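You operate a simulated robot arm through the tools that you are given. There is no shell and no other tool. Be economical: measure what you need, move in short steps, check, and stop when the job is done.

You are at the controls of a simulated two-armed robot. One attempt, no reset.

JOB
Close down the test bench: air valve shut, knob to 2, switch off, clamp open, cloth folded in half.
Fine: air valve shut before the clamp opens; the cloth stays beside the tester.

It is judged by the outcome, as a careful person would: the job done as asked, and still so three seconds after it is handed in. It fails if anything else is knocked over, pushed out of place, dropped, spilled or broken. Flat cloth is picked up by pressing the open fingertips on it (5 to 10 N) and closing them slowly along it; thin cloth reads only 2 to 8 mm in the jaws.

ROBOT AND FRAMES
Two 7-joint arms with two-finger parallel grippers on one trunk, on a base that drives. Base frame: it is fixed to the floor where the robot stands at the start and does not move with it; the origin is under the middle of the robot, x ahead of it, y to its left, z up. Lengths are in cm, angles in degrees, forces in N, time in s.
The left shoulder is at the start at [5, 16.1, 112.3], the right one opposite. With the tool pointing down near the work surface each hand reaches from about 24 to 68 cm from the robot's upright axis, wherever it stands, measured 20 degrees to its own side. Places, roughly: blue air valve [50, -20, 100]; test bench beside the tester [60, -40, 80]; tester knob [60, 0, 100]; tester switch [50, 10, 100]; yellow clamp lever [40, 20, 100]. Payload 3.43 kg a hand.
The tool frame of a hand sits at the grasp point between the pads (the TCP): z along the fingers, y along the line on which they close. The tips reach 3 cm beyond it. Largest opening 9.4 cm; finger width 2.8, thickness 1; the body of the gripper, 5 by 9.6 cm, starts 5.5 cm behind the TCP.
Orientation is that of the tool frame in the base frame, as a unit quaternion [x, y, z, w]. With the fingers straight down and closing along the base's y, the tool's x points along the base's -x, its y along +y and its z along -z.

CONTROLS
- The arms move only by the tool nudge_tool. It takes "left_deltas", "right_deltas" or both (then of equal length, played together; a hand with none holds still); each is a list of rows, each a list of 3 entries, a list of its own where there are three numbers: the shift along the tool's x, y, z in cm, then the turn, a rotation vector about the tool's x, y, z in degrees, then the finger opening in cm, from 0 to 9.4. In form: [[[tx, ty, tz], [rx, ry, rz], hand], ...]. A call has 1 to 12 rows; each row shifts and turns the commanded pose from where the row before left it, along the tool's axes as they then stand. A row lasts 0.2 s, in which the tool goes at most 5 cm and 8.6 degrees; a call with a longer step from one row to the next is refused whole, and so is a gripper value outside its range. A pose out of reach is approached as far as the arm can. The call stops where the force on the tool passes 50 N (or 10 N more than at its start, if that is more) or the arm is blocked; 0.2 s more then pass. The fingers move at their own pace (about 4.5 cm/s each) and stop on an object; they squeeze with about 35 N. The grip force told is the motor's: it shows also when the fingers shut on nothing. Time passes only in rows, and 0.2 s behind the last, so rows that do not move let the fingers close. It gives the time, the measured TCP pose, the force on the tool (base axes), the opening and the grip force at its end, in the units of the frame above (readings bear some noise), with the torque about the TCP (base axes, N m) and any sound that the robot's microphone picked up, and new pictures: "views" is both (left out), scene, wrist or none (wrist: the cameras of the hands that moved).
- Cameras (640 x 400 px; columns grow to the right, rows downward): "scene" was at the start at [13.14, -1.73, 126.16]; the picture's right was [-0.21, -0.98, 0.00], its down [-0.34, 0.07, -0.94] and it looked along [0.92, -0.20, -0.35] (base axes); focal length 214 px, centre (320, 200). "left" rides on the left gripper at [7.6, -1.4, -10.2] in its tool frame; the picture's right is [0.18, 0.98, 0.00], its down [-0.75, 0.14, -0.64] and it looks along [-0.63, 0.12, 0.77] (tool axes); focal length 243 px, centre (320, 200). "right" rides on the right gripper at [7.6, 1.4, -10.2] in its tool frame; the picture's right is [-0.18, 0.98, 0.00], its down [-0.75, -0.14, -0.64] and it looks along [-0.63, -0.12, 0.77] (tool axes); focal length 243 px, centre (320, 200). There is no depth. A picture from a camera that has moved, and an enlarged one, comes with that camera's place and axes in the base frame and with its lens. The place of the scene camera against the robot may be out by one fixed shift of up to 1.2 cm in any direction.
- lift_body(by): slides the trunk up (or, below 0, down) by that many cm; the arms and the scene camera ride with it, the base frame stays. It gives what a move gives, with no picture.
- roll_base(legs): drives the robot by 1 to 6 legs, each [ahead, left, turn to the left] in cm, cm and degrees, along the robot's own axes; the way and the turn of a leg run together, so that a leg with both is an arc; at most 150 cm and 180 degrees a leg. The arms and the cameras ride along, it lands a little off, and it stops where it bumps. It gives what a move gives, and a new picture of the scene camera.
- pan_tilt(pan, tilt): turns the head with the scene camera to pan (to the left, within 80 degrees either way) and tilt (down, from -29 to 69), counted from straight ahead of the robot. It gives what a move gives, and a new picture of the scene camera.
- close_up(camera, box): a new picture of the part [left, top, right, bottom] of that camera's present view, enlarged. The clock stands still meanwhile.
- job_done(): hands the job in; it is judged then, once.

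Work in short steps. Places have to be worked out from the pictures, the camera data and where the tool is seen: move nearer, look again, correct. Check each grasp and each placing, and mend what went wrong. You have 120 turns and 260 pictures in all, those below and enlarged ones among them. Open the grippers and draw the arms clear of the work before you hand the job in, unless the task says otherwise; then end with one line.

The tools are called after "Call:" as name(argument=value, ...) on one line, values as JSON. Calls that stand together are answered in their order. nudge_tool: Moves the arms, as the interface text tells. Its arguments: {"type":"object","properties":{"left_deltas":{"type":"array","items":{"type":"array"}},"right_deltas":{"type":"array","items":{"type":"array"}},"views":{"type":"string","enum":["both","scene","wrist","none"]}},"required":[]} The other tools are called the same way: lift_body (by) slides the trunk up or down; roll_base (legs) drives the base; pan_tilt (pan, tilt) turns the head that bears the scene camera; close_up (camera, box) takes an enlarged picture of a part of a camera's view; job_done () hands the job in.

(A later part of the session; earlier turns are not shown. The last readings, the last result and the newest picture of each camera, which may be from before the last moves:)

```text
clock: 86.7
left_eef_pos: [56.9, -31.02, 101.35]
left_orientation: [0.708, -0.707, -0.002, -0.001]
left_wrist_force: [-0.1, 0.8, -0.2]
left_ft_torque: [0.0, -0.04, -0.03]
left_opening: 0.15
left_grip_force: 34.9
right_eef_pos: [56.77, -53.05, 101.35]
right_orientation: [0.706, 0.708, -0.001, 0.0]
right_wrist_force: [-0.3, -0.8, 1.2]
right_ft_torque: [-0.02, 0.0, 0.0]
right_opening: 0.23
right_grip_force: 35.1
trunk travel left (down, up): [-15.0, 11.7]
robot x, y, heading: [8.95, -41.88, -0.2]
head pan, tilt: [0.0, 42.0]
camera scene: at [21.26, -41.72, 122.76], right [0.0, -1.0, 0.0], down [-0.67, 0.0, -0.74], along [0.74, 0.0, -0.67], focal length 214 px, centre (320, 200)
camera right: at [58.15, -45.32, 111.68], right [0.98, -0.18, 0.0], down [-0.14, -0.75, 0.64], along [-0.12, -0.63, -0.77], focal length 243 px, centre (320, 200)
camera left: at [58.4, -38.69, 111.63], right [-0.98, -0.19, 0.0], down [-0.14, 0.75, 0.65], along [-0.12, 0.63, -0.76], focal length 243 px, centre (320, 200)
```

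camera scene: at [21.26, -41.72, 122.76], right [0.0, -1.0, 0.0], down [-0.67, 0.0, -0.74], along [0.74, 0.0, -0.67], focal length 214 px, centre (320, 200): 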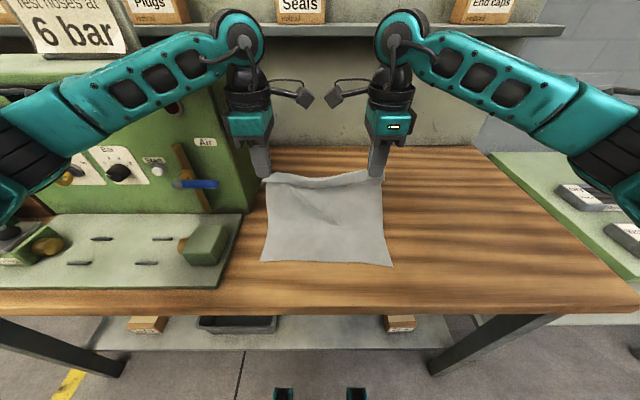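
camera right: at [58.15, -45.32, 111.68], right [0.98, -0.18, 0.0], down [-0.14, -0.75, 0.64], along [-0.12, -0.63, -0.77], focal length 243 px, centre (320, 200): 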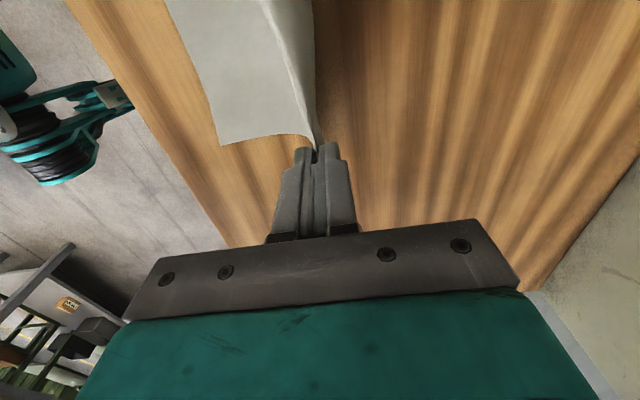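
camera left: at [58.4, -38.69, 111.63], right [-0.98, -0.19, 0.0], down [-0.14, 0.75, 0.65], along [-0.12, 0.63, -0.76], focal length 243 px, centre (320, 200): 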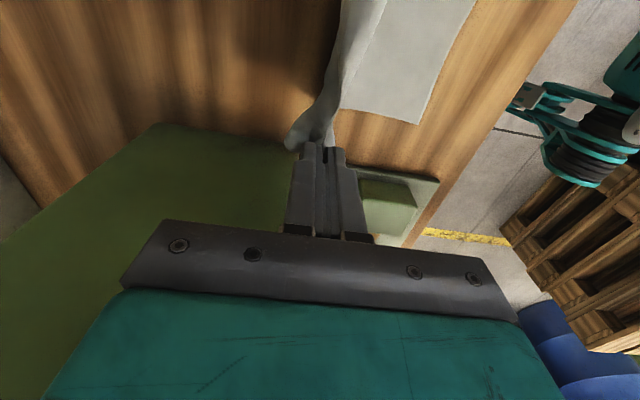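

Half lies down (free-edge corners at [45.1,-30.1] and [43.5,-55.7]), half hangs from the hands at x≈57. Now I bring the held edge back over toward the free edge, the right hand going 1.5 cm further to match the skew.

Call:
nudge_tool(left_deltas=[[[0.1, 1.7, 0.2], [0, 0, 0], 0], [[0.1, 1.7, 0.2], [0, 0, 0], 0], [[0.1, 1.6, 0.6], [0, 0, 0], 0], [[0.1, 1.6, 0.6], [0, 0, 0], 0], [[0.1, 1.4, 1], [0, 0, 0], 0], [[0.1, 1.4, 1], [0, 0, 0], 0], [[0.1, 0.7, 1.5], [0, 0, 0], 0], [[0.1, 0, 1.5], [0, 0, 0], 0], [[0.1, 0, 1.5], [0, 0, 0], 0], [[0.1, 0, 1.5], [0, 0, 0], 0]], right_deltas=[[[-0.1, -1.85, 0.2], [0, 0, 0], 0], [[-0.1, -1.85, 0.2], [0, 0, 0], 0], [[-0.1, -1.75, 0.6], [0, 0, 0], 0], [[-0.1, -1.75, 0.6], [0, 0, 0], 0], [[-0.1, -1.55, 1], [0, 0, 0], 0], [[-0.1, -1.55, 1], [0, 0, 0], 0], [[-0.1, -0.85, 1.5], [0, 0, 0], 0], [[-0.1, -0.2, 1.5], [0, 0, 0], 0], [[-0.1, -0.2, 1.5], [0, 0, 0], 0], [[-0.1, 0, 1.5], [0, 0, 0], 0]])

```text
clock: 88.9
left_eef_pos: [46.58, -31.88, 91.79]
left_orientation: [0.708, -0.706, -0.001, -0.001]
left_wrist_force: [0.5, 0.4, 0.3]
left_ft_torque: [0.01, 0.0, -0.02]
left_opening: 0.14
left_grip_force: 35.1
right_eef_pos: [45.27, -53.98, 91.99]
right_orientation: [0.706, 0.709, 0.0, 0.0]
right_wrist_force: [-0.2, 0.4, 0.5]
right_ft_torque: [0.01, 0.0, 0.01]
right_opening: 0.22
right_grip_force: 34.9
trunk travel left (down, up): [-15.0, 11.7]
robot x, y, heading: [8.87, -41.79, -0.4]
head pan, tilt: [0.0, 42.0]
camera scene: at [21.25, -41.73, 122.76], right [0.0, -1.0, 0.0], down [-0.67, 0.0, -0.74], along [0.74, 0.0, -0.67], focal length 214 px, centre (320, 200)
camera right: at [46.56, -46.33, 102.09], right [0.98, -0.18, 0.0], down [-0.14, -0.75, 0.64], along [-0.12, -0.63, -0.77], focal length 243 px, centre (320, 200)
camera left: at [48.13, -39.59, 102.11], right [-0.98, -0.19, 0.0], down [-0.14, 0.75, 0.64], along [-0.12, 0.63, -0.76], focal length 243 px, centre (320, 200)
```

scene: 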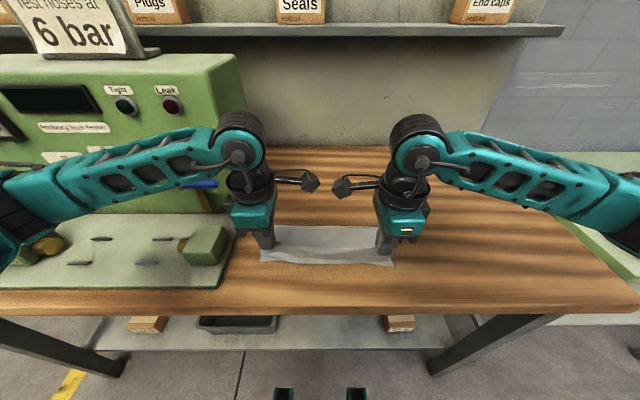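
right: 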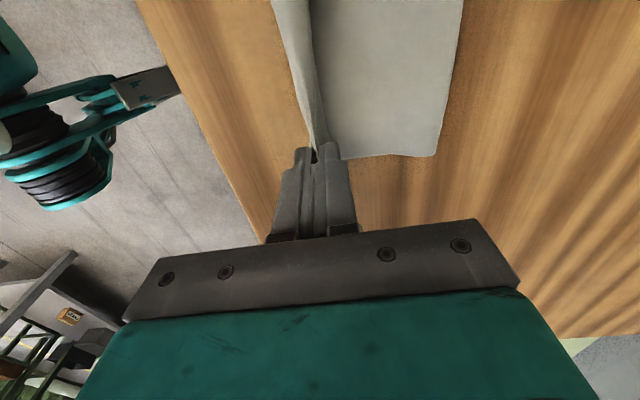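
left: 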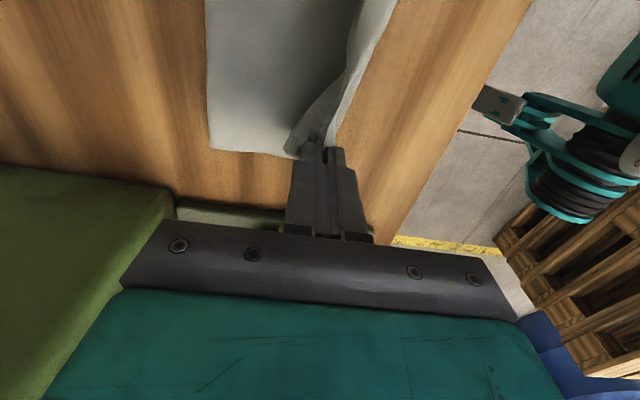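

The fold is lying neatly. I lower both to just above the bench, open slightly and lift off.

Call:
nudge_tool(left_deltas=[[[0, 0, 1.2], [0, 0, 0], 0], [[0, 0, 1.2], [0, 0, 0], 0], [[0, 0, 0.5], [0, 0, 0], 0], [[0, 0, 0], [0, 0, 0], 0.5], [[0, 0, 0], [0, 0, 0], 1.2], [[0, 0, -0.6], [0, 0, 0], 1.6], [[0, 0, -1], [0, 0, 0], 1.6], [[0, 0, -2], [0, 0, 0], 1.6], [[0, 0, -3], [0, 0, 0], 1.6]], right_deltas=[[[0, 0, 1.2], [0, 0, 0], 0], [[0, 0, 1.2], [0, 0, 0], 0], [[0, 0, 0.6], [0, 0, 0], 0], [[0, 0, 0], [0, 0, 0], 0.5], [[0, 0, 0], [0, 0, 0], 1.2], [[0, 0, -0.6], [0, 0, 0], 1.6], [[0, 0, -1], [0, 0, 0], 1.6], [[0, 0, -2], [0, 0, 0], 1.6], [[0, 0, -3], [0, 0, 0], 1.6]])

```text
clock: 90.9
left_eef_pos: [46.54, -31.78, 95.66]
left_orientation: [-0.707, 0.707, 0.002, 0.001]
left_wrist_force: [-1.1, -0.2, 0.4]
left_ft_torque: [0.01, 0.02, -0.03]
left_opening: 1.6
left_grip_force: 0.1
right_eef_pos: [45.19, -53.9, 95.4]
right_orientation: [0.706, 0.708, -0.001, -0.001]
right_wrist_force: [0.3, 0.3, 0.8]
right_ft_torque: [0.02, 0.01, -0.02]
right_opening: 1.58
right_grip_force: 0.1
trunk travel left (down, up): [-15.0, 11.7]
robot x, y, heading: [9.06, -41.89, -0.3]
head pan, tilt: [0.0, 42.0]
camera scene: at [21.22, -41.72, 122.75], right [0.0, -1.0, 0.0], down [-0.67, 0.0, -0.74], along [0.74, 0.0, -0.67], focal length 214 px, centre (320, 200)
camera right: at [46.49, -46.32, 105.63], right [0.98, -0.18, 0.0], down [-0.14, -0.75, 0.64], along [-0.12, -0.63, -0.77], focal length 243 px, centre (320, 200)
camera left: at [48.09, -39.41, 105.91], right [-0.98, -0.18, 0.0], down [-0.14, 0.75, 0.65], along [-0.12, 0.63, -0.76], focal length 243 px, centre (320, 200)
```

scene: 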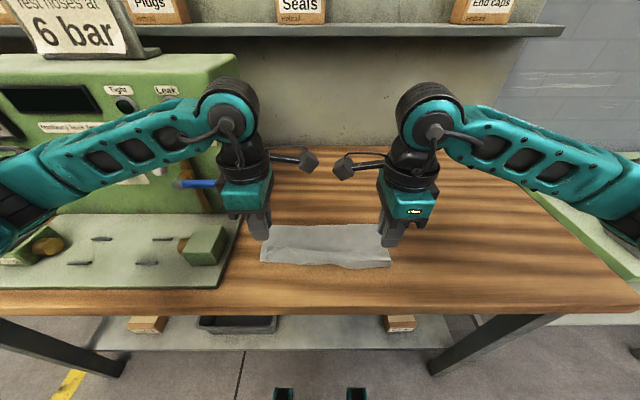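
right: 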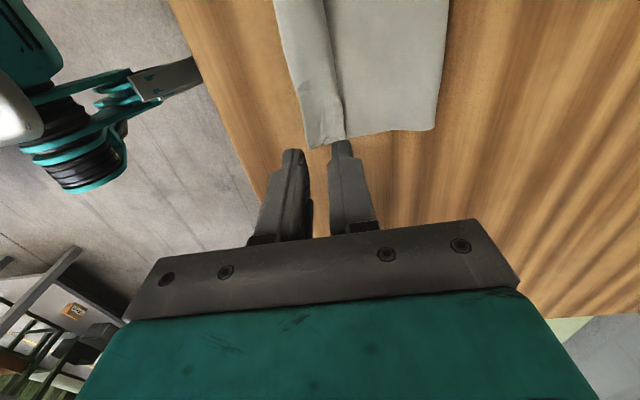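
left: 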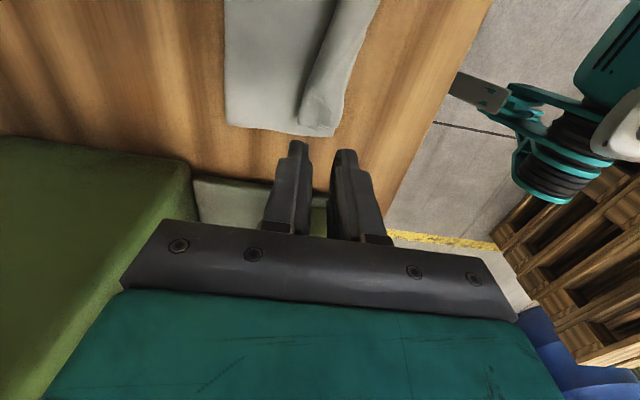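

Released cleanly. I raise both hands well clear and look at the cloth.

Call:
nudge_tool(left_deltas=[[[0, 0, -4], [0, 0, 0], 1.6], [[0, 0, -4], [0, 0, 0], 1.6], [[0, 0, -4], [0, 0, 0], 1.6], [[0, 0, -4], [0, 0, 0], 1.6]], right_deltas=[[[0, 0, -4], [0, 0, 0], 1.6], [[0, 0, -4], [0, 0, 0], 1.6], [[0, 0, -4], [0, 0, 0], 1.6], [[0, 0, -4], [0, 0, 0], 1.6]], views="wrist")

Call:
close_up(camera="scene", box=[220, 190, 428, 320])

```text
clock: 91.9
left_eef_pos: [46.6, -31.84, 111.8]
left_orientation: [0.708, -0.706, -0.002, -0.001]
left_wrist_force: [0.8, 1.3, 0.4]
left_ft_torque: [0.0, 0.01, -0.01]
left_opening: 1.59
left_grip_force: 0.0
right_eef_pos: [45.3, -53.97, 111.36]
right_orientation: [0.706, 0.708, 0.0, 0.0]
right_wrist_force: [-0.5, -0.1, 0.3]
right_ft_torque: [0.0, 0.0, 0.01]
right_opening: 1.63
right_grip_force: 0.0
trunk travel left (down, up): [-15.0, 11.7]
robot x, y, heading: [8.92, -41.73, -0.3]
head pan, tilt: [0.0, 42.0]
camera right: at [46.7, -46.28, 121.66], right [0.98, -0.18, 0.0], down [-0.14, -0.75, 0.64], along [-0.12, -0.63, -0.77], focal length 243 px, centre (320, 200)
camera left: at [48.2, -39.6, 122.08], right [-0.98, -0.19, 0.0], down [-0.14, 0.75, 0.65], along [-0.12, 0.63, -0.76], focal length 243 px, centre (320, 200)
```

right: 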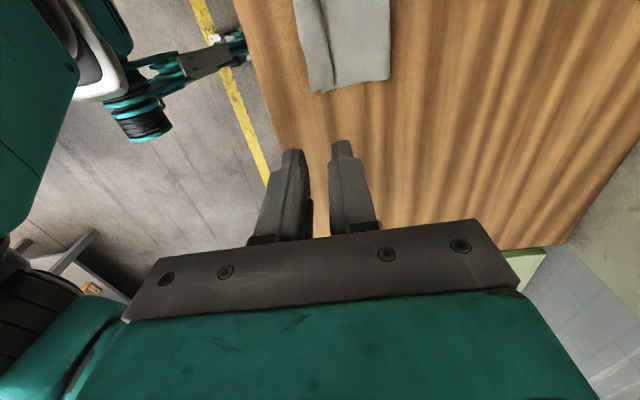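
left: 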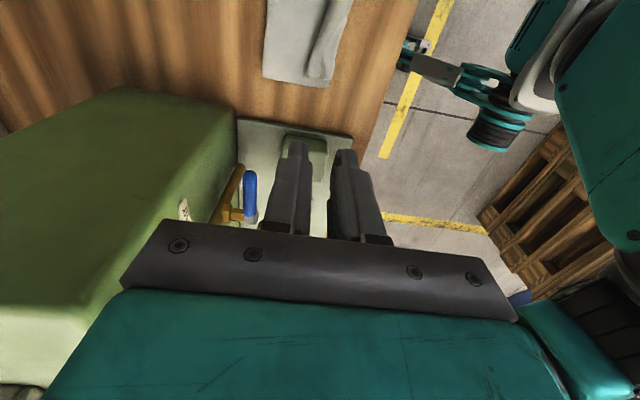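

```text
3.08 times, centred on (324, 255) of scene
camera zoom: at [21.18, -41.72, 122.76], right [0.0, -1.0, 0.0], down [-0.67, 0.0, -0.74], along [0.74, 0.0, -0.67], focal length 660 px, centre (308, 31)
```

zoom: 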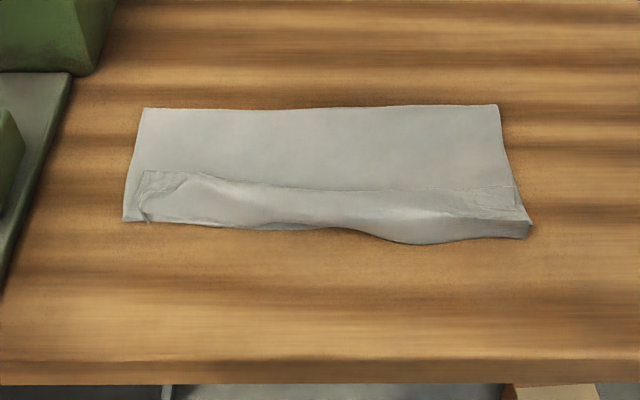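

The cloth is folded, but there seems to be a strip turned back at the near side. I zoom in to understand the layers.

Call:
close_up(camera="scene", box=[255, 215, 335, 275])

Call:
close_up(camera="scene", box=[320, 215, 400, 275])

Call:
close_up(camera="right", box=[280, 0, 408, 100])

```text
6.67 times, centred on (295, 245) of scene
camera zoom: at [21.18, -41.72, 122.76], right [0.0, -1.0, 0.0], down [-0.67, 0.0, -0.74], along [0.74, 0.0, -0.67], focal length 1430 px, centre (487, -100)
```

zoom: 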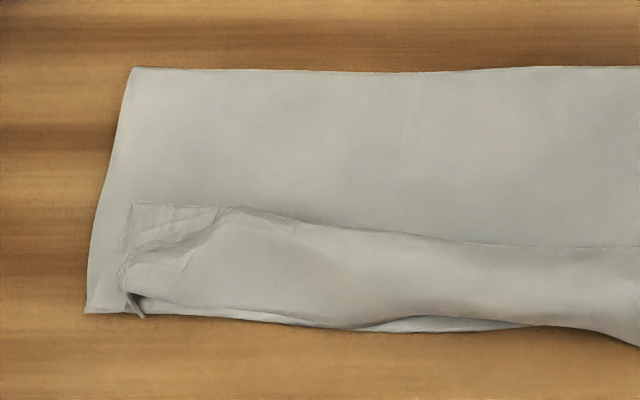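

```text
6.67 times, centred on (360, 245) of scene
camera zoom: at [21.18, -41.72, 122.76], right [0.0, -1.0, 0.0], down [-0.67, 0.0, -0.74], along [0.74, 0.0, -0.67], focal length 1430 px, centre (53, -100)
```

zoom: 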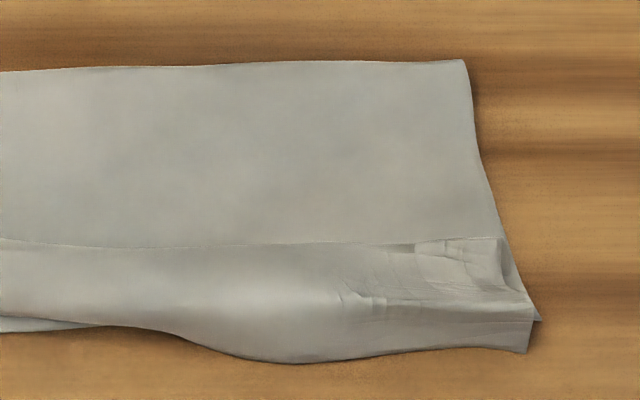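

```text
4.00 times, centred on (344, 50) of right
camera zoom: at [46.7, -46.28, 121.66], right [0.98, -0.18, 0.0], down [-0.14, -0.75, 0.64], along [-0.12, -0.63, -0.77], focal length 970 px, centre (224, 800)
```

zoom: 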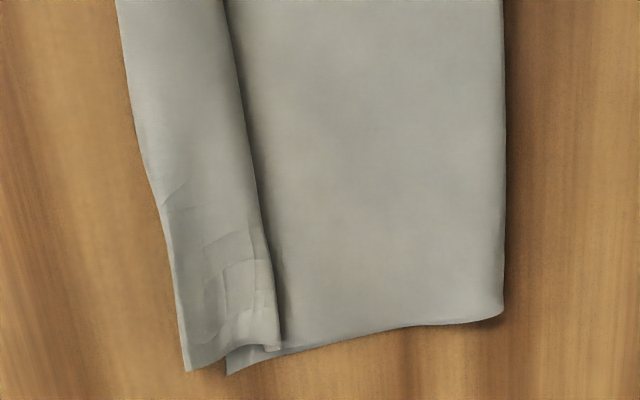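

The corners meet within about 1.5 cm, but a pleat about 3 cm wide near the edge leaves the fold only ~10 cm deep instead of 13. I'll pick up the pleat's crest with both hands and lay it again further out; first I come down just above it.

Call:
nudge_tool(left_deltas=[[[0, -1, 4], [0, 0, 0], 2.6], [[0, 0, 4.6], [0, 0, 0], 2.6], [[0, 0, 4.6], [0, 0, 0], 2.6], [[0, 0, 4.6], [0, 0, 0], 2.6], [[0, 0, 3.8], [0, 0, 0], 2.6]], right_deltas=[[[0.37, 1.2, 4], [0, 0, 0], 2.6], [[0, 0, 4.5], [0, 0, 0], 2.6], [[0, 0, 4.5], [0, 0, 0], 2.6], [[0, 0, 4.5], [0, 0, 0], 2.6], [[0, 0, 3.7], [0, 0, 0], 2.6]], views="wrist")

```text
clock: 93.1
left_eef_pos: [47.46, -31.89, 90.03]
left_orientation: [0.708, -0.706, 0.0, 0.0]
left_wrist_force: [0.1, 0.2, -0.2]
left_ft_torque: [-0.01, -0.03, 0.03]
left_opening: 2.6
left_grip_force: 0.2
right_eef_pos: [46.45, -53.67, 90.27]
right_orientation: [0.706, 0.708, -0.001, -0.001]
right_wrist_force: [1.1, 0.0, 0.1]
right_ft_torque: [-0.03, 0.0, 0.0]
right_opening: 2.6
right_grip_force: 0.1
trunk travel left (down, up): [-15.0, 11.7]
robot x, y, heading: [8.86, -41.71, -0.4]
head pan, tilt: [0.0, 42.0]
camera right: at [47.88, -46.06, 100.44], right [0.98, -0.18, 0.0], down [-0.14, -0.75, 0.64], along [-0.12, -0.63, -0.77], focal length 243 px, centre (320, 200)
camera left: at [49.07, -39.57, 100.2], right [-0.98, -0.19, 0.0], down [-0.14, 0.75, 0.64], along [-0.12, 0.63, -0.76], focal length 243 px, centre (320, 200)
```

right: 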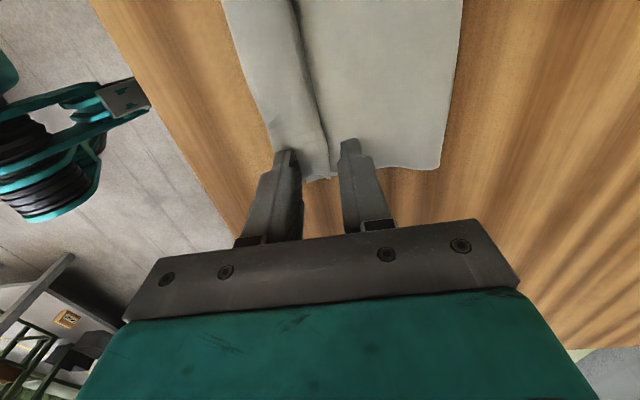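
left: 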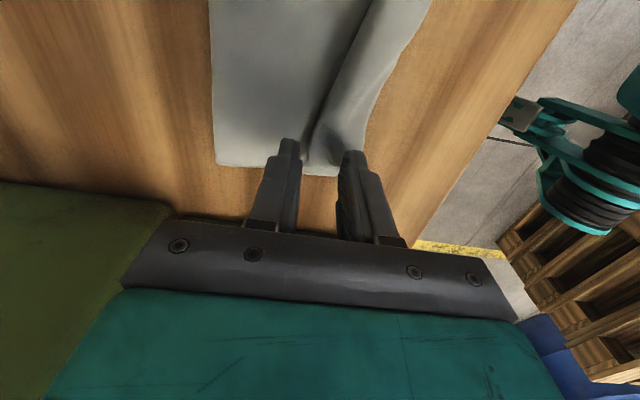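

The fingers straddle the crest on both sides. I lower to light contact.

Call:
nudge_tool(left_deltas=[[[0, 0, 0.8], [0, 0, 0], 2.6], [[0, 0, 0.4], [0, 0, 0], 2.6], [[0, 0, 0.2], [0, 0, 0], 2.6], [[0, 0, 0], [0, 0, 0], 2.6]], right_deltas=[[[0, 0, 0.9], [0, 0, 0], 2.6], [[0, 0, 0.5], [0, 0, 0], 2.6], [[0, 0, 0.2], [0, 0, 0], 2.6], [[0, 0, 0], [0, 0, 0], 2.6]], views="none")

```text
clock: 94.1
left_eef_pos: [47.62, -31.83, 88.46]
left_orientation: [0.708, -0.707, -0.001, -0.001]
left_wrist_force: [-0.3, -0.3, -0.1]
left_ft_torque: [-0.02, 0.01, -0.02]
left_opening: 2.58
left_grip_force: 0.3
right_eef_pos: [46.44, -53.5, 88.65]
right_orientation: [0.706, 0.709, 0.0, -0.001]
right_wrist_force: [0.6, -0.4, 0.0]
right_ft_torque: [-0.04, 0.0, 0.03]
right_opening: 2.6
right_grip_force: 0.0
trunk travel left (down, up): [-15.0, 11.7]
robot x, y, heading: [8.69, -41.86, -0.1]
head pan, tilt: [0.0, 42.0]
```

Call:
nudge_tool(left_deltas=[[[0, 0, 0.12], [0, 0, 0], 2.6], [[0, 0, 0], [0, 0, 0], 2.4], [[0, 0, 0], [0, 0, 0], 2.2], [[0, 0, 0], [0, 0, 0], 2.0], [[0, 0, 0], [0, 0, 0], 1.8]], right_deltas=[[[0, 0, 0.22], [0, 0, 0], 2.6], [[0, 0, 0], [0, 0, 0], 2.4], [[0, 0, 0], [0, 0, 0], 2.2], [[0, 0, 0], [0, 0, 0], 2.0], [[0, 0, 0], [0, 0, 0], 1.8]], views="wrist")

```text
clock: 95.3
left_eef_pos: [47.55, -31.83, 88.46]
left_orientation: [0.708, -0.706, -0.002, -0.001]
left_wrist_force: [-1.0, -0.3, 3.4]
left_ft_torque: [0.03, 0.08, -0.01]
left_opening: 1.86
left_grip_force: 0.5
right_eef_pos: [46.58, -53.51, 88.39]
right_orientation: [0.706, 0.708, -0.001, 0.0]
right_wrist_force: [0.7, 0.7, -0.5]
right_ft_torque: [0.01, -0.02, 0.01]
right_opening: 1.81
right_grip_force: 0.0
trunk travel left (down, up): [-15.0, 11.7]
robot x, y, heading: [8.76, -41.83, 0.0]
head pan, tilt: [0.0, 42.0]
camera right: at [47.8, -45.92, 98.65], right [0.98, -0.18, 0.0], down [-0.14, -0.75, 0.64], along [-0.12, -0.63, -0.77], focal length 243 px, centre (320, 200)
camera left: at [49.1, -39.59, 98.76], right [-0.98, -0.19, 0.0], down [-0.14, 0.75, 0.64], along [-0.12, 0.63, -0.76], focal length 243 px, centre (320, 200)
```

right: 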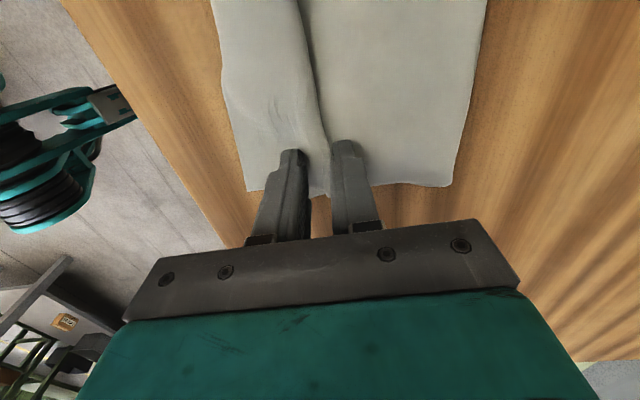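
left: 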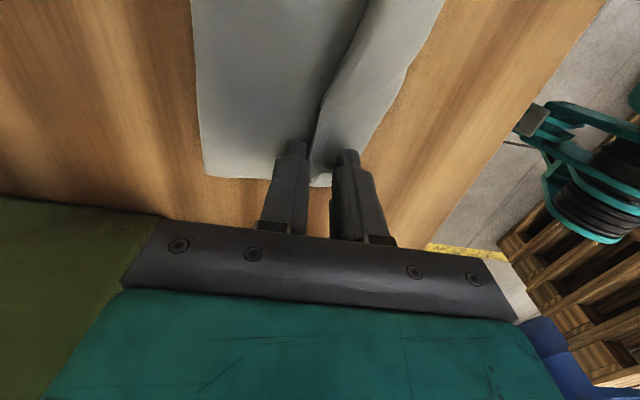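

The crest is between the pads. I press the right slightly lower and close both slowly.

Call:
nudge_tool(left_deltas=[[[0, 0, 0], [0, 0, 0], 1.6], [[0, 0, 0], [0, 0, 0], 1.4], [[0, 0, 0], [0, 0, 0], 1.2], [[0, 0, 0], [0, 0, 0], 1.0], [[0, 0, 0], [0, 0, 0], 0.8], [[0, 0, 0], [0, 0, 0], 0.6], [[0, 0, 0], [0, 0, 0], 0.4], [[0, 0, 0], [0, 0, 0], 0.2], [[0, 0, 0], [0, 0, 0], 0], [[0, 0, 0], [0, 0, 0], 0]], right_deltas=[[[0, 0, 0.12], [0, 0, 0], 1.7], [[0, 0, 0], [0, 0, 0], 1.5], [[0, 0, 0], [0, 0, 0], 1.3], [[0, 0, 0], [0, 0, 0], 1.1], [[0, 0, 0], [0, 0, 0], 0.9], [[0, 0, 0], [0, 0, 0], 0.7], [[0, 0, 0], [0, 0, 0], 0.5], [[0, 0, 0], [0, 0, 0], 0.3], [[0, 0, 0], [0, 0, 0], 0.1], [[0, 0, 0], [0, 0, 0], 0]], views="wrist")

```text
clock: 97.5
left_eef_pos: [47.55, -31.97, 88.47]
left_orientation: [0.707, -0.707, -0.002, -0.001]
left_wrist_force: [0.4, 0.1, 3.1]
left_ft_torque: [0.01, 0.04, -0.05]
left_opening: 0.24
left_grip_force: 35.3
right_eef_pos: [46.47, -53.58, 88.29]
right_orientation: [0.706, 0.708, 0.0, -0.001]
right_wrist_force: [0.4, 1.1, 3.3]
right_ft_torque: [0.06, 0.06, -0.02]
right_opening: 0.25
right_grip_force: 35.1
trunk travel left (down, up): [-15.0, 11.7]
robot x, y, heading: [8.94, -41.98, -0.3]
head pan, tilt: [0.0, 42.0]
camera right: at [47.75, -45.89, 98.57], right [0.98, -0.18, 0.0], down [-0.14, -0.75, 0.64], along [-0.12, -0.63, -0.77], focal length 243 px, centre (320, 200)
camera left: at [49.1, -39.57, 98.77], right [-0.98, -0.19, 0.0], down [-0.14, 0.75, 0.64], along [-0.12, 0.63, -0.76], focal length 243 px, centre (320, 200)
```

right: 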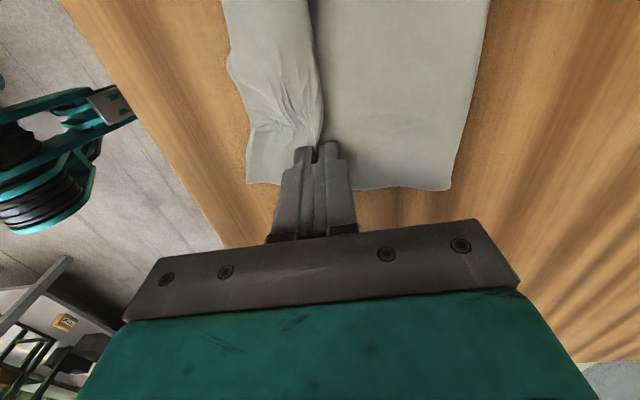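
left: 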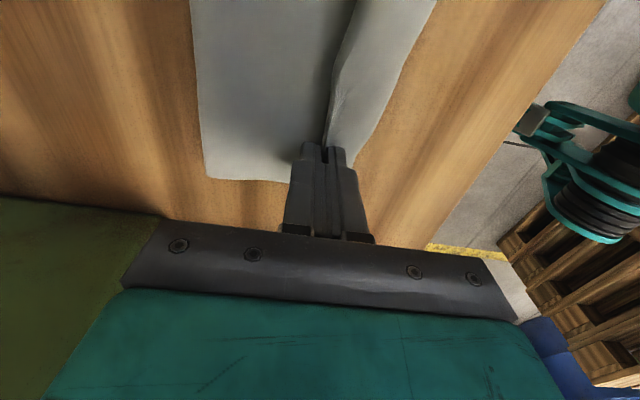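

Both closed on the pleat (2.4 mm each) with little force. I lift 5 cm and check what is held.

Call:
nudge_tool(left_deltas=[[[0, 0, -1], [0, 0, 0], 0], [[0, 0, -1.5], [0, 0, 0], 0], [[0, 0, -1.5], [0, 0, 0], 0], [[0, 0, -1.5], [0, 0, 0], 0]], right_deltas=[[[0, 0, -1], [0, 0, 0], 0], [[0, 0, -1.5], [0, 0, 0], 0], [[0, 0, -1.5], [0, 0, 0], 0], [[0, 0, -1.5], [0, 0, 0], 0]])

Call:
close_up(camera="scene", box=[220, 190, 428, 320])

```text
clock: 98.5
left_eef_pos: [47.53, -31.96, 93.93]
left_orientation: [0.707, -0.707, -0.003, -0.002]
left_wrist_force: [1.0, 0.2, -0.8]
left_ft_torque: [0.01, 0.03, -0.03]
left_opening: 0.24
left_grip_force: 34.8
right_eef_pos: [46.4, -53.53, 93.64]
right_orientation: [0.707, 0.707, 0.0, -0.001]
right_wrist_force: [0.0, -0.1, -0.5]
right_ft_torque: [0.02, 0.02, -0.03]
right_opening: 0.23
right_grip_force: 35.2
trunk travel left (down, up): [-15.0, 11.7]
robot x, y, heading: [8.95, -41.75, -0.3]
head pan, tilt: [0.0, 42.0]
camera scene: at [21.23, -41.73, 122.75], right [0.0, -1.0, 0.0], down [-0.67, 0.0, -0.74], along [0.74, 0.0, -0.67], focal length 214 px, centre (320, 200)
camera right: at [47.83, -45.89, 103.94], right [0.98, -0.18, 0.0], down [-0.14, -0.75, 0.64], along [-0.12, -0.63, -0.77], focal length 243 px, centre (320, 200)
camera left: at [49.04, -39.69, 104.27], right [-0.98, -0.19, 0.0], down [-0.14, 0.75, 0.65], along [-0.12, 0.63, -0.76], focal length 243 px, centre (320, 200)
```

scene: 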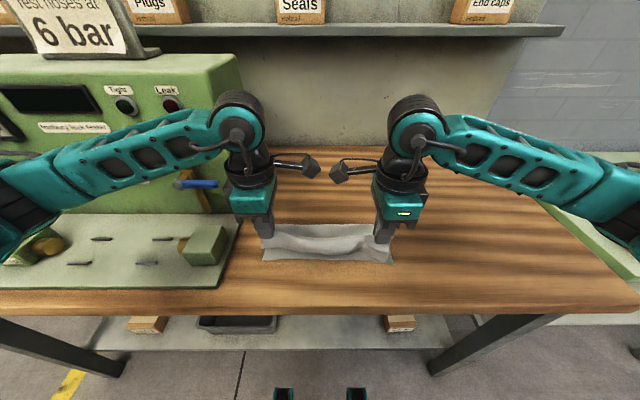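
right: 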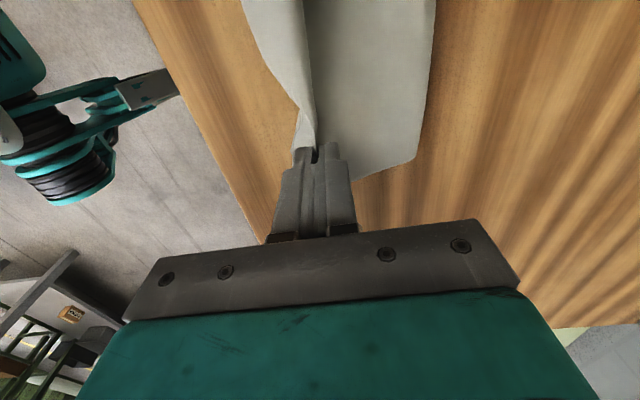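
left: 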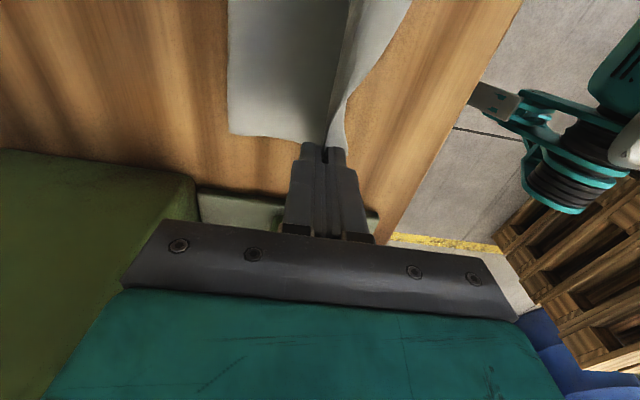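

```text
3.08 times, centred on (324, 255) of scene
camera zoom: at [21.23, -41.73, 122.75], right [0.0, -1.0, 0.0], down [-0.67, 0.0, -0.74], along [0.74, 0.0, -0.67], focal length 660 px, centre (308, 31)
```

zoom: 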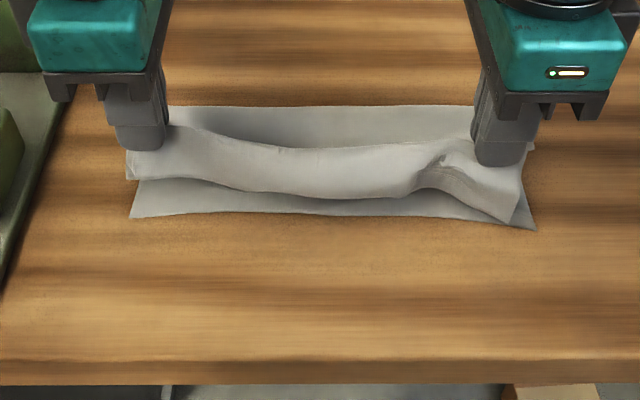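

The lower layer stays flat while the top ridge lifts cleanly. I carry it up and forward to x≈57 so the lower half can lie out to about 13 cm.

Call:
nudge_tool(left_deltas=[[[0, -1.3, -0.8], [0, 0, 0], 0], [[0, -1.6, -0.8], [0, 0, 0], 0], [[0, -1.7, -0.6], [0, 0, 0], 0], [[0, -1.7, -0.5], [0, 0, 0], 0], [[0, -1.8, -0.4], [0, 0, 0], 0], [[0, -1.8, -0.1], [0, 0, 0], 0], [[0, 0, 0], [0, 0, 0], 0]], right_deltas=[[[0, 1.4, -0.8], [0, 0, 0], 0], [[0, 1.7, -0.8], [0, 0, 0], 0], [[0, 1.8, -0.6], [0, 0, 0], 0], [[0, 1.9, -0.5], [0, 0, 0], 0], [[0, 1.9, -0.4], [0, 0, 0], 0], [[0, 1.9, -0.1], [0, 0, 0], 0], [[0, 0, 0], [0, 0, 0], 0]], views="scene")

Call:
close_up(camera="scene", box=[220, 160, 428, 290])

```text
clock: 100.1
left_eef_pos: [57.49, -31.87, 97.07]
left_orientation: [-0.707, 0.707, 0.002, 0.002]
left_wrist_force: [1.2, 0.5, -0.5]
left_ft_torque: [-0.05, 0.0, -0.01]
left_opening: 0.23
left_grip_force: 34.9
right_eef_pos: [57.13, -53.39, 96.88]
right_orientation: [0.706, 0.708, 0.0, -0.001]
right_wrist_force: [0.5, 0.2, 0.5]
right_ft_torque: [-0.02, 0.03, -0.03]
right_opening: 0.22
right_grip_force: 35.5
trunk travel left (down, up): [-15.0, 11.7]
robot x, y, heading: [8.85, -41.75, -0.4]
head pan, tilt: [0.0, 42.0]
camera scene: at [21.24, -41.72, 122.76], right [0.0, -1.0, 0.0], down [-0.67, 0.0, -0.74], along [0.74, 0.0, -0.67], focal length 214 px, centre (320, 200)
```

scene: 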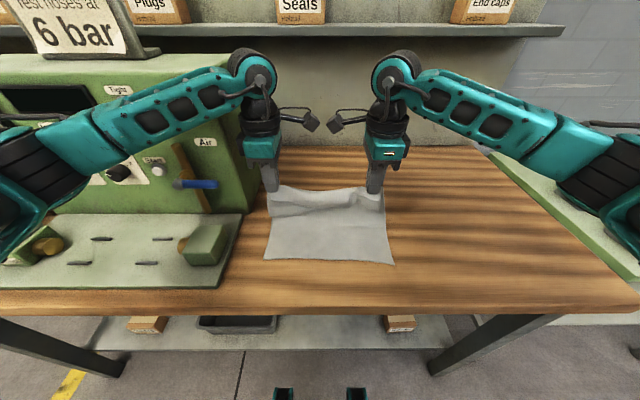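

```text
3.08 times, centred on (324, 225) of scene
camera zoom: at [21.24, -41.72, 122.76], right [0.0, -1.0, 0.0], down [-0.67, 0.0, -0.74], along [0.74, 0.0, -0.67], focal length 660 px, centre (308, 123)
```

zoom: 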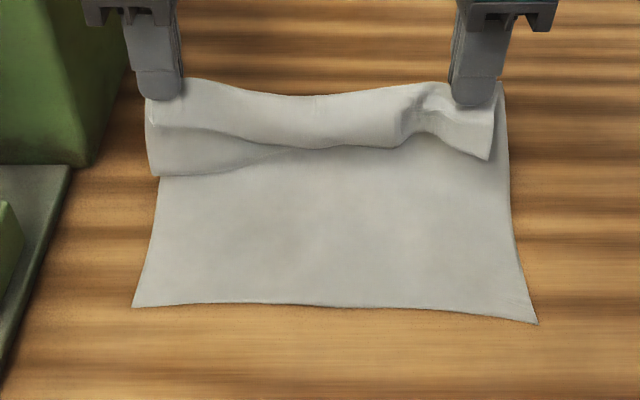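

The lower half now lies flat for about 13 cm, with a 4.5 cm flap hanging on my side of the ridge. I bring the ridge back toward x≈49, tilting the fingers 25° toward me so that the flap falls toward the free edge.

Call:
nudge_tool(left_deltas=[[[0, 1.7, 0.1], [0, 0, 0], 0], [[0, 1.8, 0.4], [0, 0, 0], 0], [[0, 1.8, 0.7], [-8.3, 0, 0], 0], [[0, 1.44, 1.22], [-8.3, 0, 0], 0], [[0, 0.11, 1.39], [-8.3, 0, 0], 0], [[0, -0.42, 0.91], [0, 0, 0], 0]], right_deltas=[[[0, -1.75, 0.1], [0, 0, 0], 0], [[0, -1.85, 0.4], [0, 0, 0], 0], [[0, -1.85, 0.6], [8.3, 0, 0], 0], [[0, -1.44, 1.22], [8.3, 0, 0], 0], [[0, -0.11, 1.35], [8.3, 0, 0], 0], [[0, 0.42, 0.91], [0, 0, 0], 0]], views="scene")

Call:
close_up(camera="scene", box=[220, 180, 428, 310])

```text
clock: 101.5
left_eef_pos: [50.1, -31.87, 92.5]
left_orientation: [0.691, -0.69, -0.154, 0.152]
left_wrist_force: [0.2, -0.7, -0.4]
left_ft_torque: [0.0, -0.03, -0.01]
left_opening: 0.22
left_grip_force: 35.4
right_eef_pos: [49.31, -53.51, 92.41]
right_orientation: [0.689, 0.691, -0.154, -0.154]
right_wrist_force: [-0.5, 0.4, 0.3]
right_ft_torque: [0.04, -0.01, 0.03]
right_opening: 0.24
right_grip_force: 34.6
trunk travel left (down, up): [-15.0, 11.7]
robot x, y, heading: [9.03, -41.91, 0.1]
head pan, tilt: [0.0, 42.0]
camera scene: at [21.24, -41.72, 122.76], right [0.0, -1.0, 0.0], down [-0.67, 0.0, -0.74], along [0.74, 0.0, -0.67], focal length 214 px, centre (320, 200)
```

scene: 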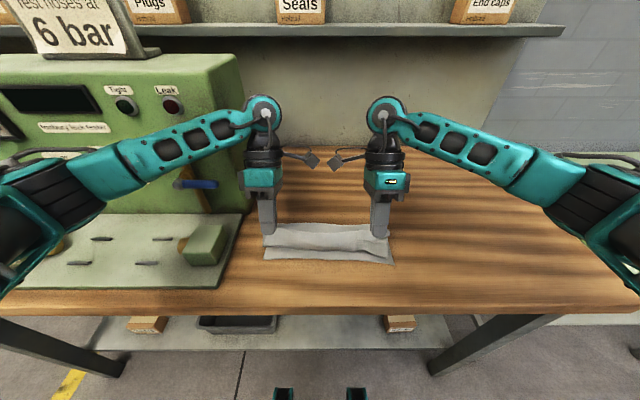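

```text
3.08 times, centred on (324, 245) of scene
camera zoom: at [21.24, -41.72, 122.76], right [0.0, -1.0, 0.0], down [-0.67, 0.0, -0.74], along [0.74, 0.0, -0.67], focal length 660 px, centre (308, 62)
```

zoom: 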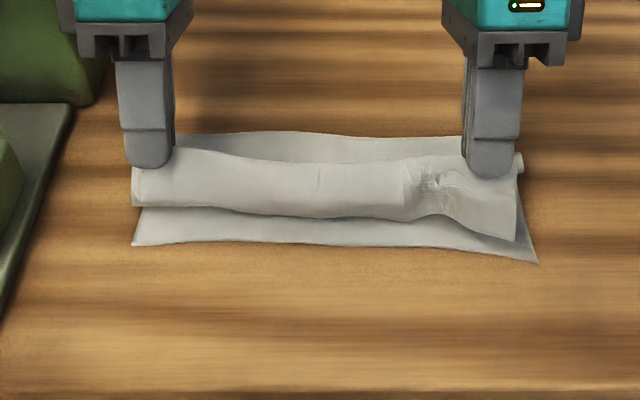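

The flap now overhangs the free edge correctly. I lower straight down to just above the bench.

Call:
nudge_tool(left_deltas=[[[0, -0.42, 0.91], [0, 0, 0], 0], [[0, -0.42, 0.91], [0, 0, 0], 0], [[0, -0.42, 0.91], [0, 0, 0], 0], [[0, -0.25, 0.55], [0, 0, 0], 0]], right_deltas=[[[0, 0.42, 0.91], [0, 0, 0], 0], [[0, 0.42, 0.91], [0, 0, 0], 0], [[0, 0.42, 0.91], [0, 0, 0], 0], [[0, 0.25, 0.55], [0, 0, 0], 0]], views="none")

Call:
close_up(camera="scene", box=[220, 180, 428, 310])

```text
clock: 102.5
left_eef_pos: [50.18, -31.74, 89.1]
left_orientation: [0.691, -0.69, -0.154, 0.152]
left_wrist_force: [0.0, 1.0, -0.8]
left_ft_torque: [-0.06, -0.04, 0.0]
left_opening: 0.23
left_grip_force: 34.6
right_eef_pos: [49.44, -53.41, 88.84]
right_orientation: [0.69, 0.691, -0.152, -0.152]
right_wrist_force: [0.5, -0.2, 1.3]
right_ft_torque: [-0.01, -0.04, -0.01]
right_opening: 0.24
right_grip_force: 35.0
trunk travel left (down, up): [-15.0, 11.7]
robot x, y, heading: [8.75, -41.85, -0.2]
head pan, tilt: [0.0, 42.0]
```

```text
3.08 times, centred on (324, 245) of scene
camera zoom: at [21.24, -41.72, 122.76], right [0.0, -1.0, 0.0], down [-0.67, 0.0, -0.74], along [0.74, 0.0, -0.67], focal length 660 px, centre (308, 62)
```

zoom: 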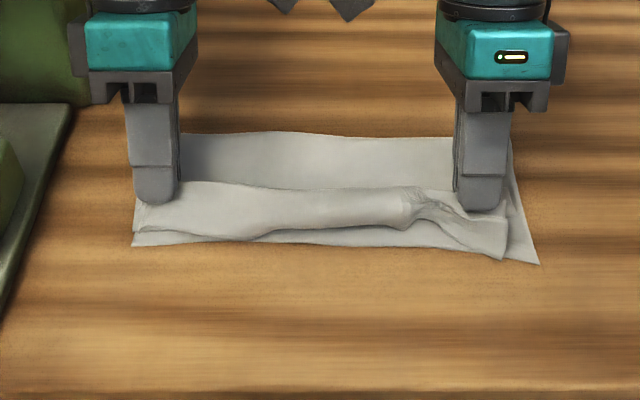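

The held edge lies over the free edge, and slack remains as a loop at the far fold. I release gently and lift straight up.

Call:
nudge_tool(left_deltas=[[[0, -0.1, 0.2], [0, 0, 0], 0.3], [[0, 0, 0], [0, 0, 0], 0.8], [[0, 0, 0], [0, 0, 0], 1.3], [[0, 0.42, -0.91], [0, 0, 0], 1.3], [[0, 0.63, -1.36], [0, 0, 0], 1.3], [[0, 1.26, -2.72], [0, 0, 0], 1.3], [[0, 1.68, -3.6], [0, 0, 0], 1.3], [[0, 1.68, -3.6], [0, 0, 0], 0]], right_deltas=[[[0, 0.1, 0.2], [0, 0, 0], 0.3], [[0, 0, 0], [0, 0, 0], 0.8], [[0, 0, 0], [0, 0, 0], 1.3], [[0, -0.42, -0.91], [0, 0, 0], 1.3], [[0, -0.63, -1.36], [0, 0, 0], 1.3], [[0, -1.26, -2.72], [0, 0, 0], 1.3], [[0, -1.68, -3.6], [0, 0, 0], 1.3], [[0, -1.68, -3.6], [0, 0, 0], 0]], views="wrist")

Call:
close_up(camera="scene", box=[220, 180, 428, 310])

```text
clock: 104.3
left_eef_pos: [49.84, -31.91, 102.49]
left_orientation: [0.691, -0.689, -0.154, 0.152]
left_wrist_force: [0.7, 0.1, 0.4]
left_ft_torque: [0.01, 0.0, 0.02]
left_opening: 0.0
left_grip_force: 18.3
right_eef_pos: [49.3, -53.43, 102.21]
right_orientation: [0.689, 0.691, -0.154, -0.153]
right_wrist_force: [0.2, -0.7, 0.2]
right_ft_torque: [-0.01, -0.01, -0.02]
right_opening: 0.0
right_grip_force: 18.4
trunk travel left (down, up): [-15.0, 11.7]
robot x, y, heading: [9.04, -42.05, -0.3]
head pan, tilt: [0.0, 42.0]
camera right: at [54.83, -45.77, 110.88], right [0.89, -0.18, -0.42], down [0.15, -0.75, 0.64], along [-0.43, -0.63, -0.64], focal length 243 px, centre (320, 200)
camera left: at [55.59, -39.67, 111.15], right [-0.89, -0.19, 0.41], down [0.14, 0.75, 0.64], along [-0.43, 0.63, -0.64], focal length 243 px, centre (320, 200)
```

right: 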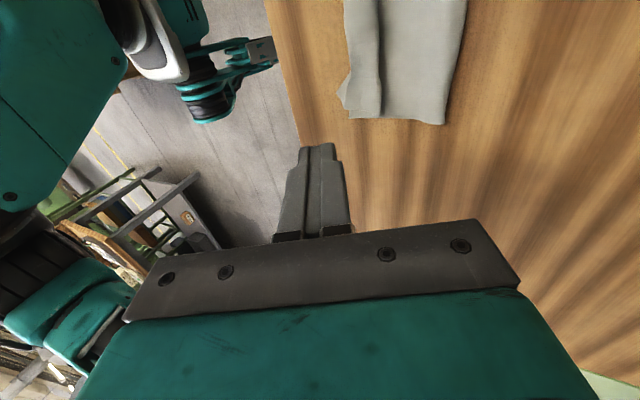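
left: 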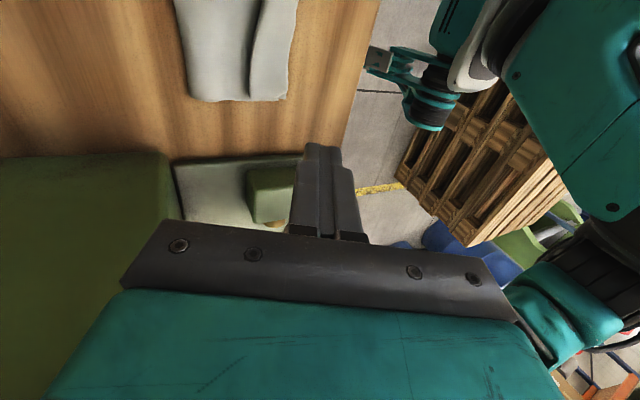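

```text
3.08 times, centred on (324, 245) of scene
camera zoom: at [21.19, -41.72, 122.75], right [0.0, -1.0, 0.0], down [-0.67, 0.0, -0.74], along [0.74, 0.0, -0.67], focal length 660 px, centre (308, 62)
```

zoom: 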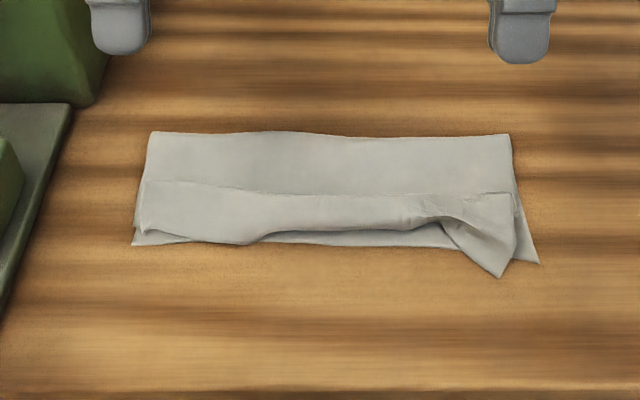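

Slack still gathered under the ridge because the far fold crept inward on the way back. I'll repeat the pick-up and lay the lower half further out first. To keep my left forearm clear of the tester I drive 10 cm to the right, with the hands up.

Call:
nudge_tool(left_deltas=[[[0, 0, -2], [8.3, 0, 0], 0.5], [[0, 0, -2], [8.3, 0, 0], 1.5], [[0, 0, -2], [8.3, 0, 0], 2.6]], right_deltas=[[[0, 0, -2], [-8.3, 0, 0], 0.5], [[0, 0, -2], [-8.3, 0, 0], 1.5], [[0, 0, -2], [-8.3, 0, 0], 2.6]], views="none")

Call:
roll_base(legs=[[0, -10, 0]])

```text
clock: 105.1
left_eef_pos: [51.71, -32.12, 108.11]
left_orientation: [0.708, -0.706, -0.001, -0.002]
left_wrist_force: [0.3, 0.2, 0.6]
left_ft_torque: [-0.01, 0.01, 0.0]
left_opening: 2.57
left_grip_force: 0.1
right_eef_pos: [50.97, -53.52, 107.86]
right_orientation: [0.706, 0.708, 0.0, -0.001]
right_wrist_force: [0.2, 0.1, -0.1]
right_ft_torque: [0.01, -0.02, 0.03]
right_opening: 2.6
right_grip_force: 0.0
trunk travel left (down, up): [-15.0, 11.7]
robot x, y, heading: [8.99, -41.84, 0.0]
head pan, tilt: [0.0, 42.0]
```

```text
clock: 106.6
left_eef_pos: [51.67, -42.11, 108.11]
left_orientation: [0.708, -0.707, -0.001, -0.001]
left_wrist_force: [0.3, 0.2, 0.1]
left_ft_torque: [0.0, 0.02, 0.03]
left_opening: 2.59
left_grip_force: 0.0
right_eef_pos: [50.97, -63.78, 107.88]
right_orientation: [0.707, 0.708, 0.0, 0.0]
right_wrist_force: [0.8, -0.6, -0.4]
right_ft_torque: [0.03, -0.01, 0.01]
right_opening: 2.6
right_grip_force: 0.1
trunk travel left (down, up): [-15.0, 11.7]
robot x, y, heading: [9.11, -51.83, -0.4]
head pan, tilt: [0.0, 42.0]
camera scene: at [21.2, -51.82, 122.76], right [-0.01, -1.0, 0.0], down [-0.67, 0.0, -0.74], along [0.74, 0.0, -0.67], focal length 214 px, centre (320, 200)
```

scene: 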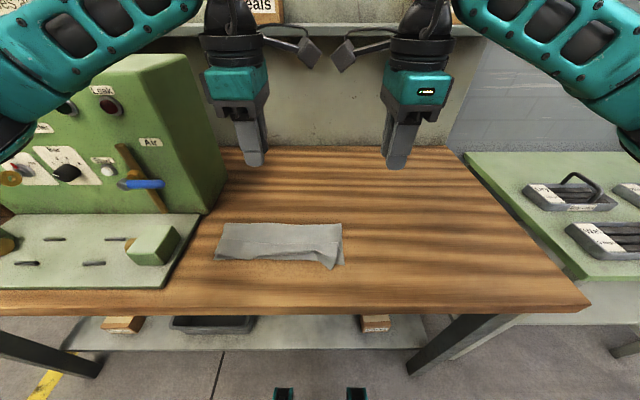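

I bring the hands back over the crest (left about [49.3,-32], right about [48.4,-53.5]) and down to just above it.

Call:
nudge_tool(left_deltas=[[[-3.4, 0.8, 0], [0, 0, 0], 2.6], [[-3.4, 0.8, 0], [0, 0, 0], 2.6], [[-3.3, 0.8, 0], [0, 0, 0], 2.6], [[0, 0, 4.6], [0, 0, 0], 2.6], [[0, 0, 4.6], [0, 0, 0], 2.6], [[0, 0, 4.6], [0, 0, 0], 2.6], [[0, 0, 4.6], [0, 0, 0], 2.6]], right_deltas=[[[3.4, -0.9, 0], [0, 0, 0], 2.6], [[3.4, -0.9, 0], [0, 0, 0], 2.6], [[3.5, -0.8, 0], [0, 0, 0], 2.6], [[0, 0, 4.5], [0, 0, 0], 2.6], [[0, 0, 4.5], [0, 0, 0], 2.6], [[0, 0, 4.5], [0, 0, 0], 2.6], [[0, 0, 4.5], [0, 0, 0], 2.6]])

```text
clock: 108.2
left_eef_pos: [49.14, -32.23, 89.51]
left_orientation: [-0.707, 0.707, 0.002, 0.001]
left_wrist_force: [0.4, -0.8, -0.6]
left_ft_torque: [0.01, 0.03, 0.0]
left_opening: 2.59
left_grip_force: 0.1
right_eef_pos: [48.57, -53.24, 89.69]
right_orientation: [0.707, 0.707, 0.0, -0.001]
right_wrist_force: [-0.4, 0.0, 0.1]
right_ft_torque: [0.01, -0.05, 0.02]
right_opening: 2.61
right_grip_force: 0.0
trunk travel left (down, up): [-15.0, 11.7]
robot x, y, heading: [8.85, -51.85, -0.5]
head pan, tilt: [0.0, 42.0]
camera scene: at [21.22, -51.78, 122.76], right [0.0, -1.0, 0.0], down [-0.67, 0.0, -0.74], along [0.74, 0.0, -0.67], focal length 214 px, centre (320, 200)
camera right: at [49.98, -45.64, 99.97], right [0.98, -0.18, 0.0], down [-0.14, -0.75, 0.64], along [-0.12, -0.63, -0.77], focal length 243 px, centre (320, 200)
camera left: at [50.61, -39.89, 99.73], right [-0.98, -0.18, 0.0], down [-0.14, 0.75, 0.64], along [-0.12, 0.63, -0.76], focal length 243 px, centre (320, 200)
```

scene: 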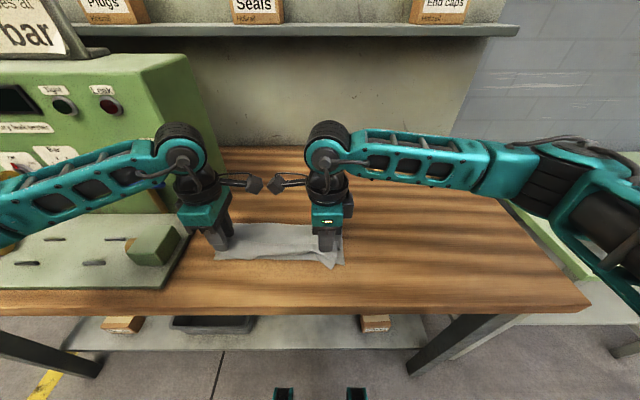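
right: 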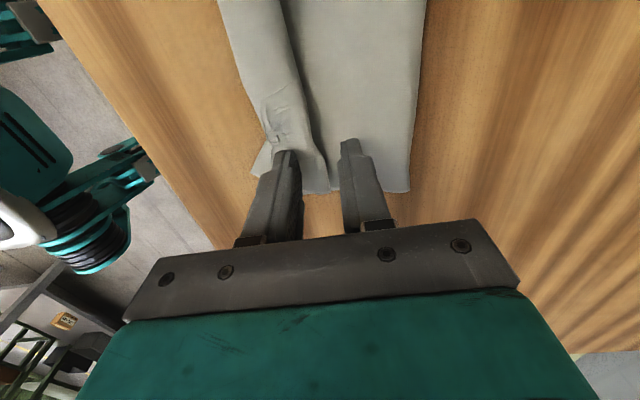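
left: 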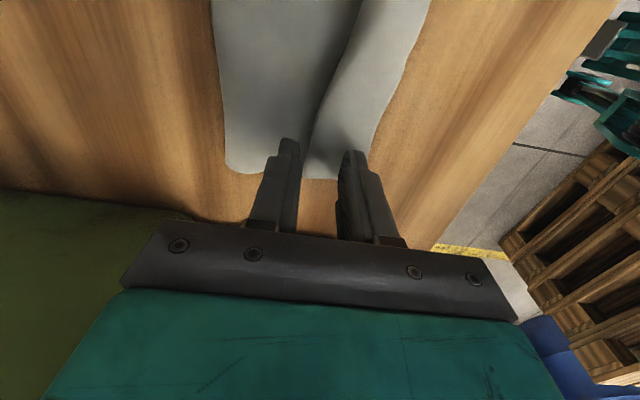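

The crest lies between the fingers of both hands. I lower to light contact and close slowly.

Call:
nudge_tool(left_deltas=[[[0, 0, 0.8], [0, 0, 0], 2.6], [[0, 0, 0.28], [0, 0, 0], 2.4], [[0, 0, 0], [0, 0, 0], 2.2], [[0, 0, 0], [0, 0, 0], 2.0], [[0, 0, 0], [0, 0, 0], 1.8], [[0, 0, 0], [0, 0, 0], 1.6], [[0, 0, 0], [0, 0, 0], 1.4], [[0, 0, 0], [0, 0, 0], 1.2]], right_deltas=[[[0, 0, 1], [0, 0, 0], 2.6], [[0, 0, 0.35], [0, 0, 0], 2.4], [[0, 0, 0], [0, 0, 0], 2.2], [[0, 0, 0], [0, 0, 0], 2.0], [[0, 0, 0], [0, 0, 0], 1.8], [[0, 0, 0], [0, 0, 0], 1.6], [[0, 0, 0], [0, 0, 0], 1.4], [[0, 0, 0], [0, 0, 0], 1.2]], views="none")

```text
clock: 110.0
left_eef_pos: [49.22, -32.02, 88.51]
left_orientation: [-0.706, 0.708, 0.002, 0.001]
left_wrist_force: [0.3, 0.4, 0.7]
left_ft_torque: [-0.04, -0.01, 0.01]
left_opening: 1.21
left_grip_force: 0.2
right_eef_pos: [48.51, -53.39, 88.35]
right_orientation: [0.706, 0.708, -0.001, -0.001]
right_wrist_force: [0.5, 0.1, 5.5]
right_ft_torque: [0.03, 0.03, 0.03]
right_opening: 1.25
right_grip_force: 0.9
trunk travel left (down, up): [-15.0, 11.7]
robot x, y, heading: [8.98, -51.57, -0.3]
head pan, tilt: [0.0, 42.0]
```

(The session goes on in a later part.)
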